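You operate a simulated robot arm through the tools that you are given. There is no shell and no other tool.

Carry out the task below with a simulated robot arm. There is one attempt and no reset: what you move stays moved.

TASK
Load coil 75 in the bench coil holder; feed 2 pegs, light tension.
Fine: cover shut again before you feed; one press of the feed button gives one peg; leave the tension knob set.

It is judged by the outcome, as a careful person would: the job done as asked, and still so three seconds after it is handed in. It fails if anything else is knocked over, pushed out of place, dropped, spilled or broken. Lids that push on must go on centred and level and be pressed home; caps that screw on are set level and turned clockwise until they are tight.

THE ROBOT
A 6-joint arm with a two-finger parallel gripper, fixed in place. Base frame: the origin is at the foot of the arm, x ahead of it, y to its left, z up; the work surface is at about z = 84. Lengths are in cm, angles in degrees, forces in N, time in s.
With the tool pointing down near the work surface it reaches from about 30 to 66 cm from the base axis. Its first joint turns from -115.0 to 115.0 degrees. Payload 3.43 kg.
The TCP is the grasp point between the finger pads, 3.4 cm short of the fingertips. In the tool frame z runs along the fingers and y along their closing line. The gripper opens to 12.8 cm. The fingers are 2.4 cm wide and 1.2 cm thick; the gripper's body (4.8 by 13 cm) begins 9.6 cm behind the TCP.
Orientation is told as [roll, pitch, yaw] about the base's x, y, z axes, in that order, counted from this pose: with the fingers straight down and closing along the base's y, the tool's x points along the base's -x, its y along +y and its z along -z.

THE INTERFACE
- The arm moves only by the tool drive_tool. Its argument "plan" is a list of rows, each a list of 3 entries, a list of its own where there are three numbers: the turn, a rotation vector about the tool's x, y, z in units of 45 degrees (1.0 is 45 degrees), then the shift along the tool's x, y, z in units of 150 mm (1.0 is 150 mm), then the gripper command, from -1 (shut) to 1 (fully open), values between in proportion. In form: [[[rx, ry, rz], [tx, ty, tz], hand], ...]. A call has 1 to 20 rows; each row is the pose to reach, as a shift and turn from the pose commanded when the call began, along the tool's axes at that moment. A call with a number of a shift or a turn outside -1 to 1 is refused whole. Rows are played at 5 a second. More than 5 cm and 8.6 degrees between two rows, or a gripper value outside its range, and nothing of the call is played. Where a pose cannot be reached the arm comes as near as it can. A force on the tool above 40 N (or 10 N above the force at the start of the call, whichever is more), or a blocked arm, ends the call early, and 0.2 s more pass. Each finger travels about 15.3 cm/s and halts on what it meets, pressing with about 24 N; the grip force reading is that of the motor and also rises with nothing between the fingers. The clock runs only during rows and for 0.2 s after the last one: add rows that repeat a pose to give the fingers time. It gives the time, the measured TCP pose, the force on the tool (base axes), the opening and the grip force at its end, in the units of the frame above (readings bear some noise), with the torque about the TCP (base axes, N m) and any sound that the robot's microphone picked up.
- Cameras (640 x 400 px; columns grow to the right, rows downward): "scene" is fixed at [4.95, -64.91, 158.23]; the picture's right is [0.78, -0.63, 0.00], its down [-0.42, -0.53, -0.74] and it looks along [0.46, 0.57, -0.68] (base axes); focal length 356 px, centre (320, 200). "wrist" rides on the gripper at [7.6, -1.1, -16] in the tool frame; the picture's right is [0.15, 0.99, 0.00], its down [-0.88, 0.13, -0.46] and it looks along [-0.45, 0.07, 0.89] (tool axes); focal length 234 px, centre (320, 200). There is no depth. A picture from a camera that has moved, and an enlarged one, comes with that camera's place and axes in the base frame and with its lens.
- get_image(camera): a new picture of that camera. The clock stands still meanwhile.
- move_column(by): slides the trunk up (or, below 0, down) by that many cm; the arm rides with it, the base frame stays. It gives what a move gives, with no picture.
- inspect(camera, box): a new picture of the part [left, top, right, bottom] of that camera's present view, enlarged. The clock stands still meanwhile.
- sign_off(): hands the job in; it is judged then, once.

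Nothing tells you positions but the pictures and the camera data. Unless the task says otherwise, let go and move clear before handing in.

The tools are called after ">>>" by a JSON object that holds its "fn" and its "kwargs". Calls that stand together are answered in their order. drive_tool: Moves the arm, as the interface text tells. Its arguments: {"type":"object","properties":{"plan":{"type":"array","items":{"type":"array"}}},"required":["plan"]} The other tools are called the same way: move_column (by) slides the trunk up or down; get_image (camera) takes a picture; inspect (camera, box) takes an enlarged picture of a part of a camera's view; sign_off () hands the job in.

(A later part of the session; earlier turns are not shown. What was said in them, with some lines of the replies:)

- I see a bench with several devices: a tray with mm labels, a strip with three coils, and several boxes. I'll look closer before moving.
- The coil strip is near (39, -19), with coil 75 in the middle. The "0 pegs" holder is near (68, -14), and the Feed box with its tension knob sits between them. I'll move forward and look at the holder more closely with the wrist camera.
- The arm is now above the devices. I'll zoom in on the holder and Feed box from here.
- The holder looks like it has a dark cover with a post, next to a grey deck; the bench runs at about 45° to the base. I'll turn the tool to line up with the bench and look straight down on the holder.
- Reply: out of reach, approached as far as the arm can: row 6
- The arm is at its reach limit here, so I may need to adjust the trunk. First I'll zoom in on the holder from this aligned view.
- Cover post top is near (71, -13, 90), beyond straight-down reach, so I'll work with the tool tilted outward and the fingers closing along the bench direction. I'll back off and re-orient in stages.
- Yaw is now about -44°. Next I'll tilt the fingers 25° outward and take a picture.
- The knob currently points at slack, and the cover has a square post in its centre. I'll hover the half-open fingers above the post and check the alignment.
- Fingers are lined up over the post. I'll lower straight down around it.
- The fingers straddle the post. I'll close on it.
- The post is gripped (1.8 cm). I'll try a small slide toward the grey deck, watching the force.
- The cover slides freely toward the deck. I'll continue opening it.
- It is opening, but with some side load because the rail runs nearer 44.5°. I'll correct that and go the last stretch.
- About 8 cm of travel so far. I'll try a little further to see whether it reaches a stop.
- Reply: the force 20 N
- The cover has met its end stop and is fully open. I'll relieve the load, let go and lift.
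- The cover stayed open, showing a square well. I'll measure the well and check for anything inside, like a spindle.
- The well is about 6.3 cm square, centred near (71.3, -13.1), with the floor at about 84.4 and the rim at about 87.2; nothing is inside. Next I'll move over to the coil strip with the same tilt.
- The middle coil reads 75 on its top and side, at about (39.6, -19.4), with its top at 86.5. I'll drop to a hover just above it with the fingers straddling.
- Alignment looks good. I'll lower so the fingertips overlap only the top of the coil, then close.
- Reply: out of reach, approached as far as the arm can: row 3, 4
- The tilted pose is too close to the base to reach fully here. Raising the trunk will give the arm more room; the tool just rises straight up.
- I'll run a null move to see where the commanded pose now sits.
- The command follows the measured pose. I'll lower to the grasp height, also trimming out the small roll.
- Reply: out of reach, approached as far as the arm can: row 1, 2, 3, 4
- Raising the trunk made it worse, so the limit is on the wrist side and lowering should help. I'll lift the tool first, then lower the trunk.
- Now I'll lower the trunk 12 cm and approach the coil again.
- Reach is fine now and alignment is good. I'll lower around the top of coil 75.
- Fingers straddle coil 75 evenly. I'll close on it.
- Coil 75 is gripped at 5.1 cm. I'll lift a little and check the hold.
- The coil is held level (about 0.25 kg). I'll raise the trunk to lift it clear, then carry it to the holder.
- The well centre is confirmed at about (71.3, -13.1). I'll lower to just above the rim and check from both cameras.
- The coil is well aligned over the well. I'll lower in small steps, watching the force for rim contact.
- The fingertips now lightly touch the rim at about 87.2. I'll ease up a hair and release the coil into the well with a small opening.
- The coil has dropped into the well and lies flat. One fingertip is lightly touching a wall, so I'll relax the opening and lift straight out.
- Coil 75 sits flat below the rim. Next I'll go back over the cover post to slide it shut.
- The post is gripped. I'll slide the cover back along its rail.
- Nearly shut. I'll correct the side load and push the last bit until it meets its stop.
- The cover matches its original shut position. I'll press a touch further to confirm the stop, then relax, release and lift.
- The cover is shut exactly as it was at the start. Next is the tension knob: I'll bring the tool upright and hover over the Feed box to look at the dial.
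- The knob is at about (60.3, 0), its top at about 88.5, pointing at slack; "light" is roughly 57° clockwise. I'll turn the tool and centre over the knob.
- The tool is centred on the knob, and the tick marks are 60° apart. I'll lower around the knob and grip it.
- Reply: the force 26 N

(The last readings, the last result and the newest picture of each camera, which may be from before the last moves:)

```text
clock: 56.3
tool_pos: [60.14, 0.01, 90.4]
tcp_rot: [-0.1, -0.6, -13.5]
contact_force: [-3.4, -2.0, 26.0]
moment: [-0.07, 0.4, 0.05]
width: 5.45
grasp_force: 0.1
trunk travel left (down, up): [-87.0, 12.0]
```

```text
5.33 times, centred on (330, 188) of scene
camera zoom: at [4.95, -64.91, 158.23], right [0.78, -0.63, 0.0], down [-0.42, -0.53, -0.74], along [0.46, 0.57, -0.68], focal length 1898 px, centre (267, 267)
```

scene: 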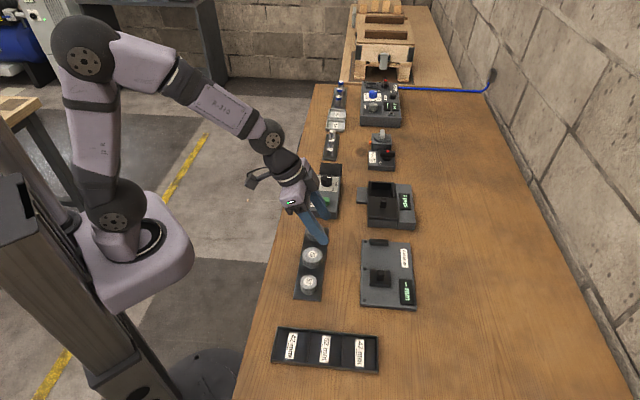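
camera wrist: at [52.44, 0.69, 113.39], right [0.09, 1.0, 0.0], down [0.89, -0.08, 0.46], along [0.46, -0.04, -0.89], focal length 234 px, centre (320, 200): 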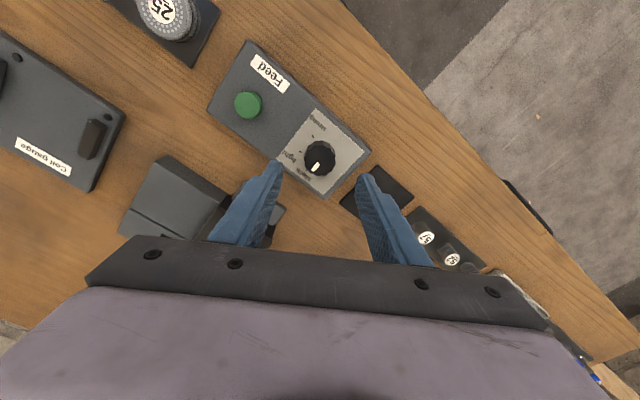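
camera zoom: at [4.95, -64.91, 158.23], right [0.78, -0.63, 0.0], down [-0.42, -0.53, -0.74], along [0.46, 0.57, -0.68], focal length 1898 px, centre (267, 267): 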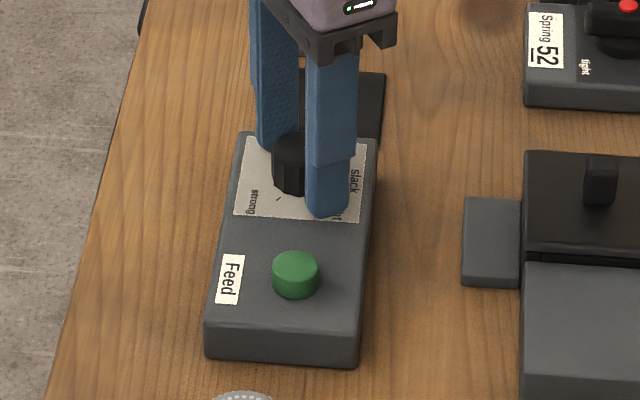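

The fingertips touched the box top at about 87.0. I'll raise slightly to unload, then close on the knob.

>>> {"fn": "drive_tool", "kwargs": {"plan": [[[0, 0, 0], [0, 0, -0.018], -0.15], [[0, 0, 0], [0, 0, -0.036], -0.15], [[0, 0, 0], [0, 0, -0.036], -0.4], [[0, 0, 0], [0, 0, -0.036], -0.6], [[0, 0, 0], [0, 0, -0.036], -0.7], [[0, 0, 0], [0, 0, -0.036], -0.7]]}}

>>> {"fn": "inspect", "kwargs": {"camera": "wrist", "box": [230, 110, 410, 250]}}

```text
clock: 57.7
tool_pos: [59.99, 0.05, 90.47]
tcp_rot: [-0.2, 0.2, -13.5]
contact_force: [-6.8, -2.7, -4.4]
moment: [0.13, -1.05, -0.01]
width: 3.31
grasp_force: 45.1
trunk travel left (down, up): [-87.0, 12.0]
```

```text
2.86 times, centred on (320, 180) of wrist
camera zoom: at [52.41, 0.71, 106.55], right [0.09, 1.0, 0.0], down [0.89, -0.08, 0.45], along [0.45, -0.04, -0.89], focal length 669 px, centre (320, 257)
```

zoom: 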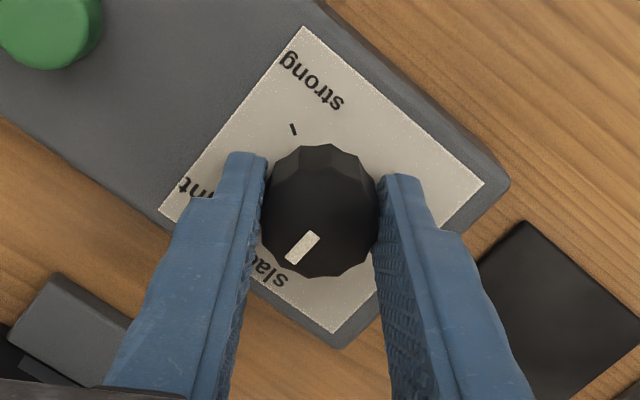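

The knob is held. I'll turn it clockwise about 40° first and check.

>>> {"fn": "drive_tool", "kwargs": {"plan": [[[0, 0, 0.15], [0, 0, 0], -0.7], [[0, 0, 0.3], [0, 0, 0], -0.7], [[0, 0, 0.45], [0, 0, 0], -0.7], [[0, 0, 0.6], [0, 0, 0], -0.7], [[0, 0, 0.75], [0, 0, 0], -0.7], [[0, 0, 0.9], [0, 0, 0], -0.7], [[0, 0, 0.9], [0, 0, 0], -0.7]]}}

>>> {"fn": "inspect", "kwargs": {"camera": "wrist", "box": [230, 110, 410, 250]}}

>>> {"fn": "inspect", "kwargs": {"camera": "scene", "box": [295, 150, 425, 235]}}

```text
clock: 59.3
tool_pos: [60.09, 0.2, 90.43]
tcp_rot: [-0.1, 0.0, -54.0]
contact_force: [-9.3, 0.9, -13.4]
moment: [1.06, 0.43, -0.01]
width: 3.3
grasp_force: 45.0
trunk travel left (down, up): [-87.0, 12.0]
```

```text
2.86 times, centred on (320, 180) of wrist
camera zoom: at [54.71, 5.58, 106.54], right [0.72, 0.7, 0.0], down [0.62, -0.64, 0.46], along [0.32, -0.33, -0.89], focal length 669 px, centre (320, 257)
```

zoom: 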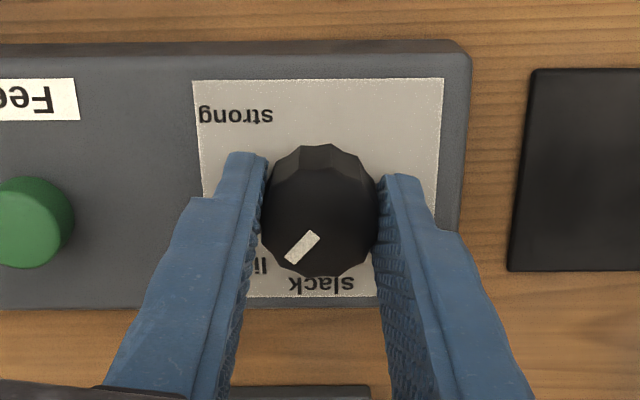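

```text
4.71 times, centred on (360, 192) of scene
camera zoom: at [4.95, -64.91, 158.23], right [0.78, -0.63, 0.0], down [-0.42, -0.53, -0.74], along [0.46, 0.57, -0.68], focal length 1675 px, centre (132, 235)
```

zoom: 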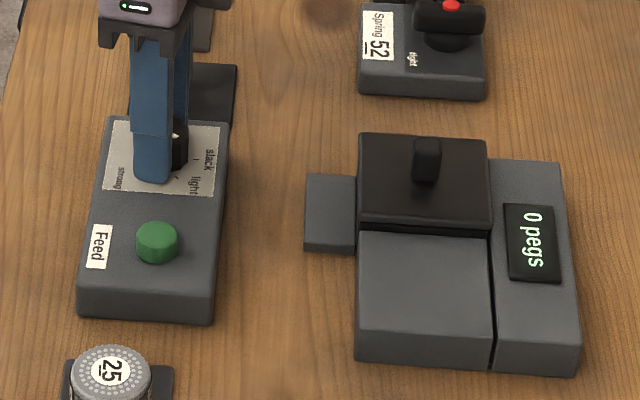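

The knob turns with the gripper. I'll turn the remaining 19°.

>>> {"fn": "drive_tool", "kwargs": {"plan": [[[0, 0, 0.14], [0, 0, 0], -0.7], [[0, 0, 0.28], [0, 0, 0], -0.7], [[0, 0, 0.42], [0, 0, 0], -0.7], [[0, 0, 0.42], [0, 0, 0], -0.7]]}}

>>> {"fn": "inspect", "kwargs": {"camera": "wrist", "box": [230, 110, 410, 250]}}

```text
clock: 60.3
tool_pos: [60.09, 0.08, 90.36]
tcp_rot: [-0.1, -0.1, -72.9]
contact_force: [-8.0, 5.9, -13.1]
moment: [1.23, 0.32, 0.02]
width: 3.33
grasp_force: 44.9
trunk travel left (down, up): [-87.0, 12.0]
```

```text
2.86 times, centred on (320, 180) of wrist
camera zoom: at [56.79, 7.04, 106.53], right [0.9, 0.43, 0.0], down [0.38, -0.8, 0.46], along [0.19, -0.41, -0.89], focal length 669 px, centre (320, 257)
```

zoom: 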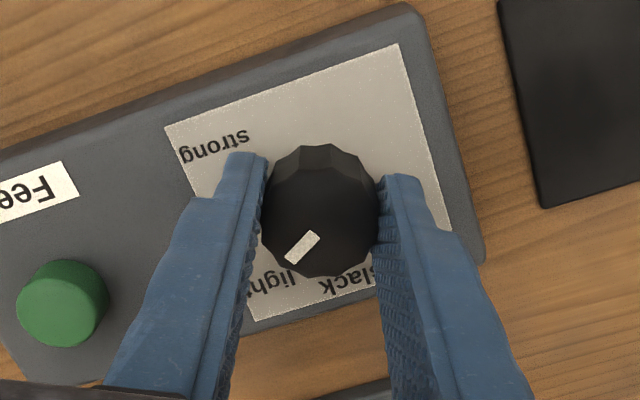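

Turned about 59° in total. I'll release, lift and check where the pointer rests.

>>> {"fn": "drive_tool", "kwargs": {"plan": [[[0, 0, 0], [0, 0, 0], -0.5], [[0, 0, 0], [0, 0, 0], -0.2], [[0, 0, 0], [0, 0, 0], -0.15], [[0, 0, 0], [0, 0, -0.15], -0.15], [[0, 0, 0], [0, 0, -0.4], -0.1], [[0, 0, 0], [0, 0, -0.6], -0.1], [[0, 0, 0], [0, 0, -0.6], -0.1]]}}

>>> {"fn": "inspect", "kwargs": {"camera": "wrist", "box": [270, 90, 390, 200]}}

>>> {"fn": "inspect", "kwargs": {"camera": "scene", "box": [295, 150, 365, 225]}}

```text
clock: 61.9
tool_pos: [59.88, 0.11, 99.44]
tcp_rot: [-0.1, -0.1, -72.9]
contact_force: [0.7, -0.3, -0.4]
moment: [-0.01, -0.01, -0.01]
width: 5.78
grasp_force: 0.0
trunk travel left (down, up): [-87.0, 12.0]
```

```text
3.64 times, centred on (330, 145) of wrist
camera zoom: at [56.62, 7.04, 115.52], right [0.9, 0.43, 0.0], down [0.38, -0.8, 0.46], along [0.2, -0.41, -0.89], focal length 852 px, centre (284, 400)
```

zoom: 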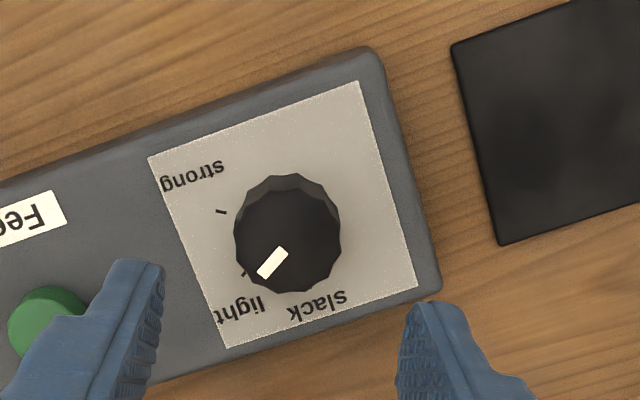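

```text
5.33 times, centred on (330, 188) of scene
camera zoom: at [4.95, -64.91, 158.23], right [0.78, -0.63, 0.0], down [-0.42, -0.53, -0.74], along [0.46, 0.57, -0.68], focal length 1898 px, centre (267, 267)
```

zoom: 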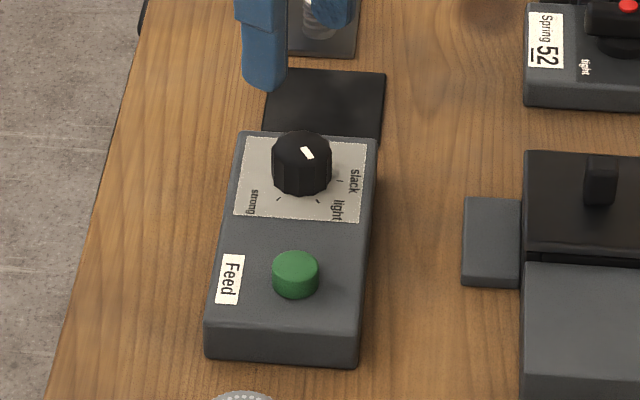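

The pointer lines up with the "light" tick and the cover is shut, so next is the Feed button at about (54.3, -6.5). I'll hover over it.

>>> {"fn": "drive_tool", "kwargs": {"plan": [[[0, 0, 0], [-0.1, -0.16, 0], 0], [[0, 0, 0], [-0.2, -0.32, 0.05], 0], [[0, 0, 0], [-0.312, -0.485, 0.1], 0], [[0, 0, 0], [-0.312, -0.485, 0.1], 0]]}}

>>> {"fn": "inspect", "kwargs": {"camera": "wrist", "box": [260, 90, 380, 200]}}

```text
clock: 62.9
tool_pos: [54.43, -6.57, 98.15]
tcp_rot: [0.0, -0.1, -72.9]
contact_force: [-0.1, 0.7, 0.1]
moment: [0.0, -0.01, -0.02]
width: 6.4
grasp_force: 0.1
trunk travel left (down, up): [-87.0, 12.0]
```

```text
3.64 times, centred on (320, 145) of wrist
camera zoom: at [51.12, 0.35, 114.13], right [0.9, 0.43, 0.0], down [0.38, -0.8, 0.46], along [0.2, -0.41, -0.89], focal length 852 px, centre (320, 400)
```

zoom: 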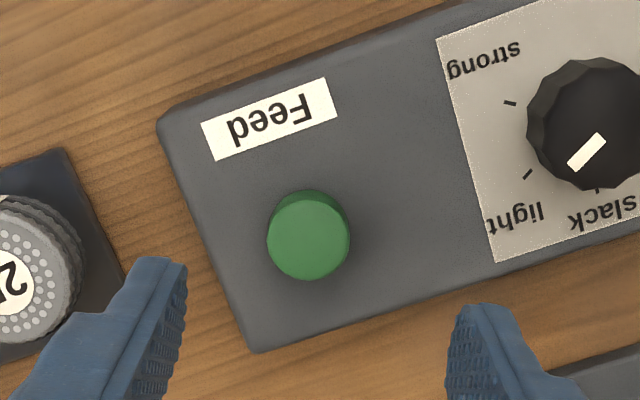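

I'll shift 0.25 cm to centre on the button, close the fingers and come down to just above it.

>>> {"fn": "drive_tool", "kwargs": {"plan": [[[0, 0, 0], [0.005, -0.016, 0], -0.5], [[0, 0, 0], [0.005, -0.016, 0], -1], [[0, 0, 0], [0.005, -0.016, 0.15], -1], [[0, 0, 0], [0.005, -0.016, 0.3], -1], [[0, 0, 0], [0.005, -0.016, 0.39], -1], [[0, 0, 0], [0.005, -0.016, 0.39], -1]]}}

>>> {"fn": "inspect", "kwargs": {"camera": "scene", "box": [295, 150, 425, 235]}}

>>> {"fn": "inspect", "kwargs": {"camera": "wrist", "box": [240, 110, 400, 250]}}

```text
clock: 64.3
tool_pos: [54.23, -6.48, 92.1]
tcp_rot: [-0.1, -0.1, -72.9]
contact_force: [0.1, -0.2, -0.5]
moment: [0.02, 0.0, -0.03]
width: 0.0
grasp_force: 24.4
trunk travel left (down, up): [-87.0, 12.0]
```

```text
4.71 times, centred on (360, 192) of scene
camera zoom: at [4.95, -64.91, 158.23], right [0.78, -0.63, 0.0], down [-0.42, -0.53, -0.74], along [0.46, 0.57, -0.68], focal length 1675 px, centre (132, 235)
```

zoom: 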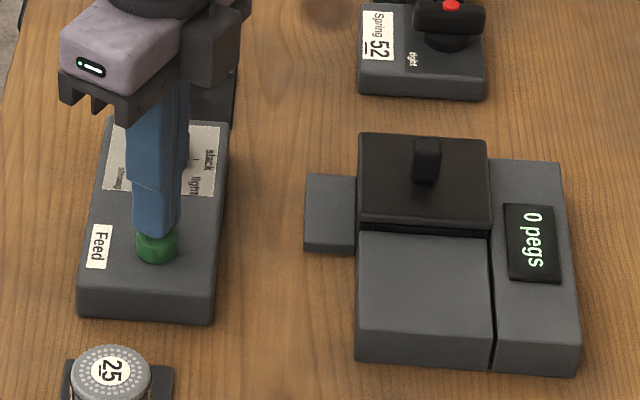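

```text
2.86 times, centred on (320, 180) of wrist
camera zoom: at [50.88, 0.42, 108.23], right [0.9, 0.43, 0.0], down [0.38, -0.8, 0.46], along [0.2, -0.41, -0.89], focal length 669 px, centre (320, 257)
```

zoom: 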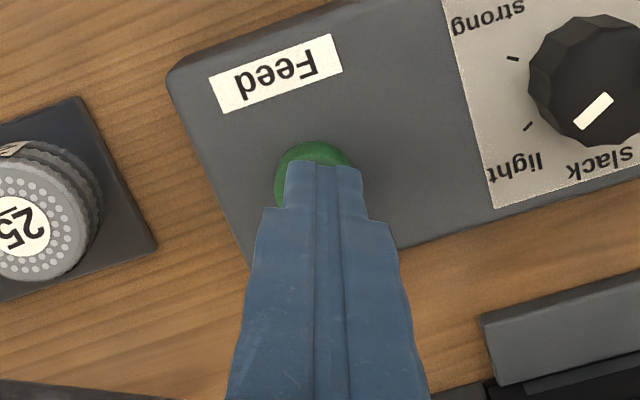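

The closed fingertips are just above the button. I'll press gradually, watching force and sound.

>>> {"fn": "drive_tool", "kwargs": {"plan": [[[0, 0, 0], [-0.005, -0.01, 0.013], -1], [[0, 0, 0], [-0.005, -0.01, 0.026], -1], [[0, 0, 0], [-0.005, -0.01, 0.038], -1]]}}

```text
clock: 65.1
tool_pos: [54.15, -6.72, 91.51]
tcp_rot: [-0.1, -0.2, -72.9]
contact_force: [-0.1, 0.8, 1.7]
moment: [0.09, 0.02, 0.0]
width: 0.0
grasp_force: 24.0
trunk travel left (down, up): [-87.0, 12.0]
```

>>> {"fn": "drive_tool", "kwargs": {"plan": [[[0, 0, 0], [0, 0, 0.01], -1], [[0, 0, 0], [0, 0, 0.02], -1], [[0, 0, 0], [0, 0, 0.028], -1]]}}

>>> {"fn": "inspect", "kwargs": {"camera": "scene", "box": [345, 165, 425, 235]}}

```text
clock: 65.9
tool_pos: [54.09, -6.72, 91.14]
tcp_rot: [0.0, -0.1, -72.9]
contact_force: [-1.1, 0.9, 6.7]
moment: [0.06, 0.06, 0.0]
width: 0.0
grasp_force: 23.8
trunk travel left (down, up): [-87.0, 12.0]
heard: click
```

```text
5.71 times, centred on (385, 200) of scene
camera zoom: at [4.95, -64.91, 158.23], right [0.78, -0.63, 0.0], down [-0.42, -0.53, -0.74], along [0.46, 0.57, -0.68], focal length 2034 px, centre (-51, 200)
```

zoom: 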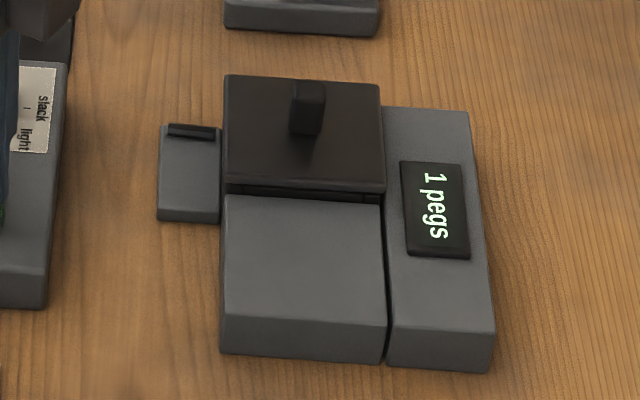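

A click, and the display reads 1 peg, with a peg out on the tray. I'll release fully before the second press.

>>> {"fn": "drive_tool", "kwargs": {"plan": [[[0, 0, 0], [0, 0, -0.03], -1], [[0, 0, 0], [0, 0, -0.08], -1], [[0, 0, 0], [0, 0, -0.08], -1], [[0, 0, 0], [0, 0, -0.08], -1]]}}

>>> {"fn": "inspect", "kwargs": {"camera": "scene", "box": [295, 150, 425, 235]}}

```text
clock: 66.9
tool_pos: [54.1, -6.81, 92.44]
tcp_rot: [0.1, -0.1, -72.9]
contact_force: [0.8, 0.1, -0.5]
moment: [0.0, 0.01, -0.01]
width: 0.0
grasp_force: 24.5
trunk travel left (down, up): [-87.0, 12.0]
```

```text
4.71 times, centred on (360, 192) of scene
camera zoom: at [4.95, -64.91, 158.23], right [0.78, -0.63, 0.0], down [-0.42, -0.53, -0.74], along [0.46, 0.57, -0.68], focal length 1675 px, centre (132, 235)
```

zoom: 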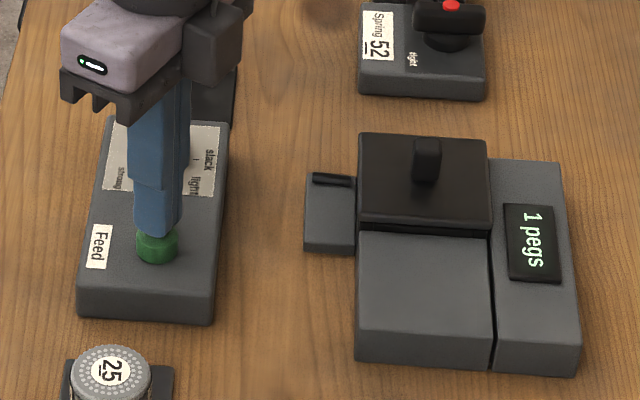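

Still 1 peg after release. I'll make the second press to the same depth.

>>> {"fn": "drive_tool", "kwargs": {"plan": [[[0, 0, 0], [0, 0, 0.04], -1], [[0, 0, 0], [0, 0, 0.055], -1], [[0, 0, 0], [0, 0, 0.065], -1], [[0, 0, 0], [0, 0, 0.074], -1], [[0, 0, 0], [0, 0, 0.08], -1]]}}

>>> {"fn": "inspect", "kwargs": {"camera": "scene", "box": [345, 165, 425, 235]}}

```text
clock: 68.1
tool_pos: [54.15, -6.66, 91.25]
tcp_rot: [0.1, -0.1, -72.9]
contact_force: [0.9, 2.5, 4.2]
moment: [0.14, -0.04, -0.02]
width: 0.0
grasp_force: 24.5
trunk travel left (down, up): [-87.0, 12.0]
heard: click
```

```text
5.71 times, centred on (385, 200) of scene
camera zoom: at [4.95, -64.91, 158.23], right [0.78, -0.63, 0.0], down [-0.42, -0.53, -0.74], along [0.46, 0.57, -0.68], focal length 2034 px, centre (-51, 200)
```

zoom: 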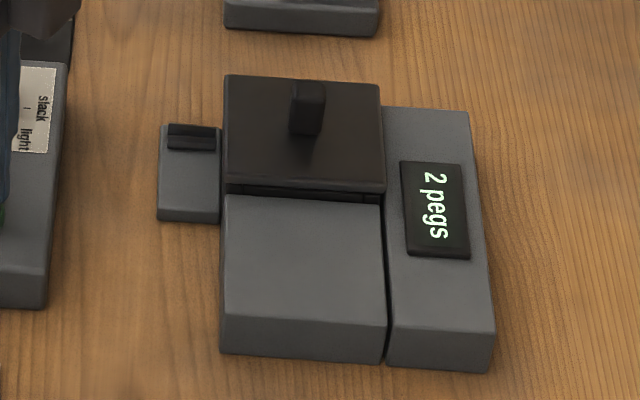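

The second click registered and the display reads 2 pegs. I'll lift well clear and verify the final state.

>>> {"fn": "drive_tool", "kwargs": {"plan": [[[0, 0, 0], [0, 0, -0.05], -1], [[0, 0, 0], [0, 0, -0.2], -1], [[0, 0, 0], [0, 0, -0.45], -1], [[0, 0, 0], [0, 0, -0.7], -1], [[0, 0, 0], [0.2, 0, -0.9], -0.8], [[0, 0, 0], [0.4, -0.2, -0.9], -0.8], [[0, 0, 0], [0.4, -0.2, -0.9], -0.8]]}}

>>> {"fn": "get_image", "kwargs": {"camera": "scene"}}

>>> {"fn": "inspect", "kwargs": {"camera": "scene", "box": [290, 150, 430, 235]}}

>>> {"fn": "get_image", "kwargs": {"camera": "wrist"}}

```text
clock: 69.7
tool_pos: [49.47, -2.14, 104.52]
tcp_rot: [-0.2, 0.0, -73.1]
contact_force: [0.0, 0.1, -1.6]
moment: [0.01, 0.04, -0.01]
width: 1.3
grasp_force: 0.3
trunk travel left (down, up): [-87.0, 12.0]
```

```text
taken
```

scene: 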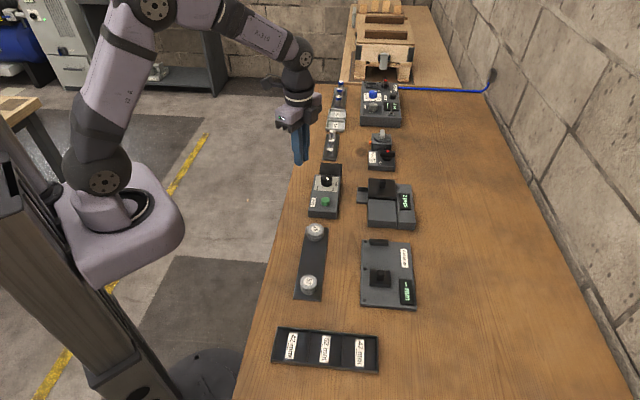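

```text
4.57 times, centred on (360, 192) of scene
camera zoom: at [4.95, -64.91, 158.23], right [0.78, -0.63, 0.0], down [-0.42, -0.53, -0.74], along [0.46, 0.57, -0.68], focal length 1627 px, centre (137, 234)
```

zoom: 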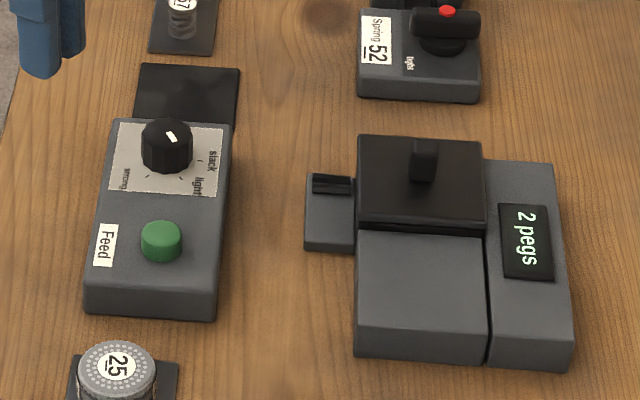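

```text
taken
camera wrist: at [46.23, 4.86, 120.73], right [0.9, 0.43, 0.0], down [0.38, -0.8, 0.46], along [0.2, -0.41, -0.89], focal length 234 px, centre (320, 200)
```

wrist: 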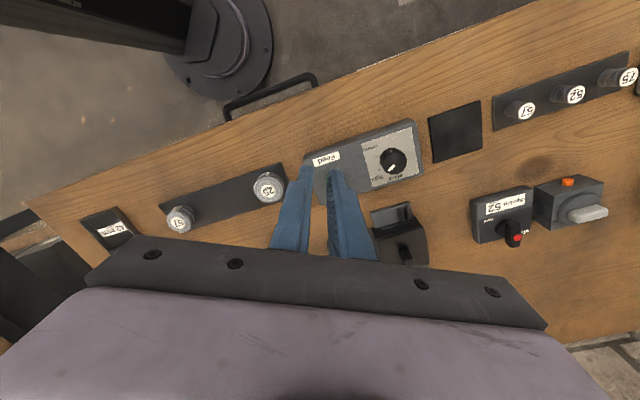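

Coil 75 is loaded and the cover is shut. The knob points at light, the display reads 2 pegs, and nothing else has moved. The arm is clear, so I'm handing in.

>>> {"fn": "sign_off", "kwargs": {}}

```text
The job is handed in.
```

I loaded coil 75 in the bench holder, shut the cover, set the tension knob to light, and pressed Feed twice. The display reads 2 pegs, and two pegs are out on the tray.

- **Coil:** the fingers didn't fit inside the well, so I released the coil at the rim. It dropped about 2 cm and lies flat inside.
- **Cover:** I pushed it back to its end stop before feeding, and it sits exactly where it was at the start.
- **Tension:** the pointer lines up with the "light" mark, and I left the knob set there. The fingertips briefly pressed on the Feed box, at about 26 N, while I lined up on the knob. The box did not move.
- **Feed:** each press gave one click and one peg.

The final pictures show nothing else knocked over or moved. The arm was clear when I handed in.
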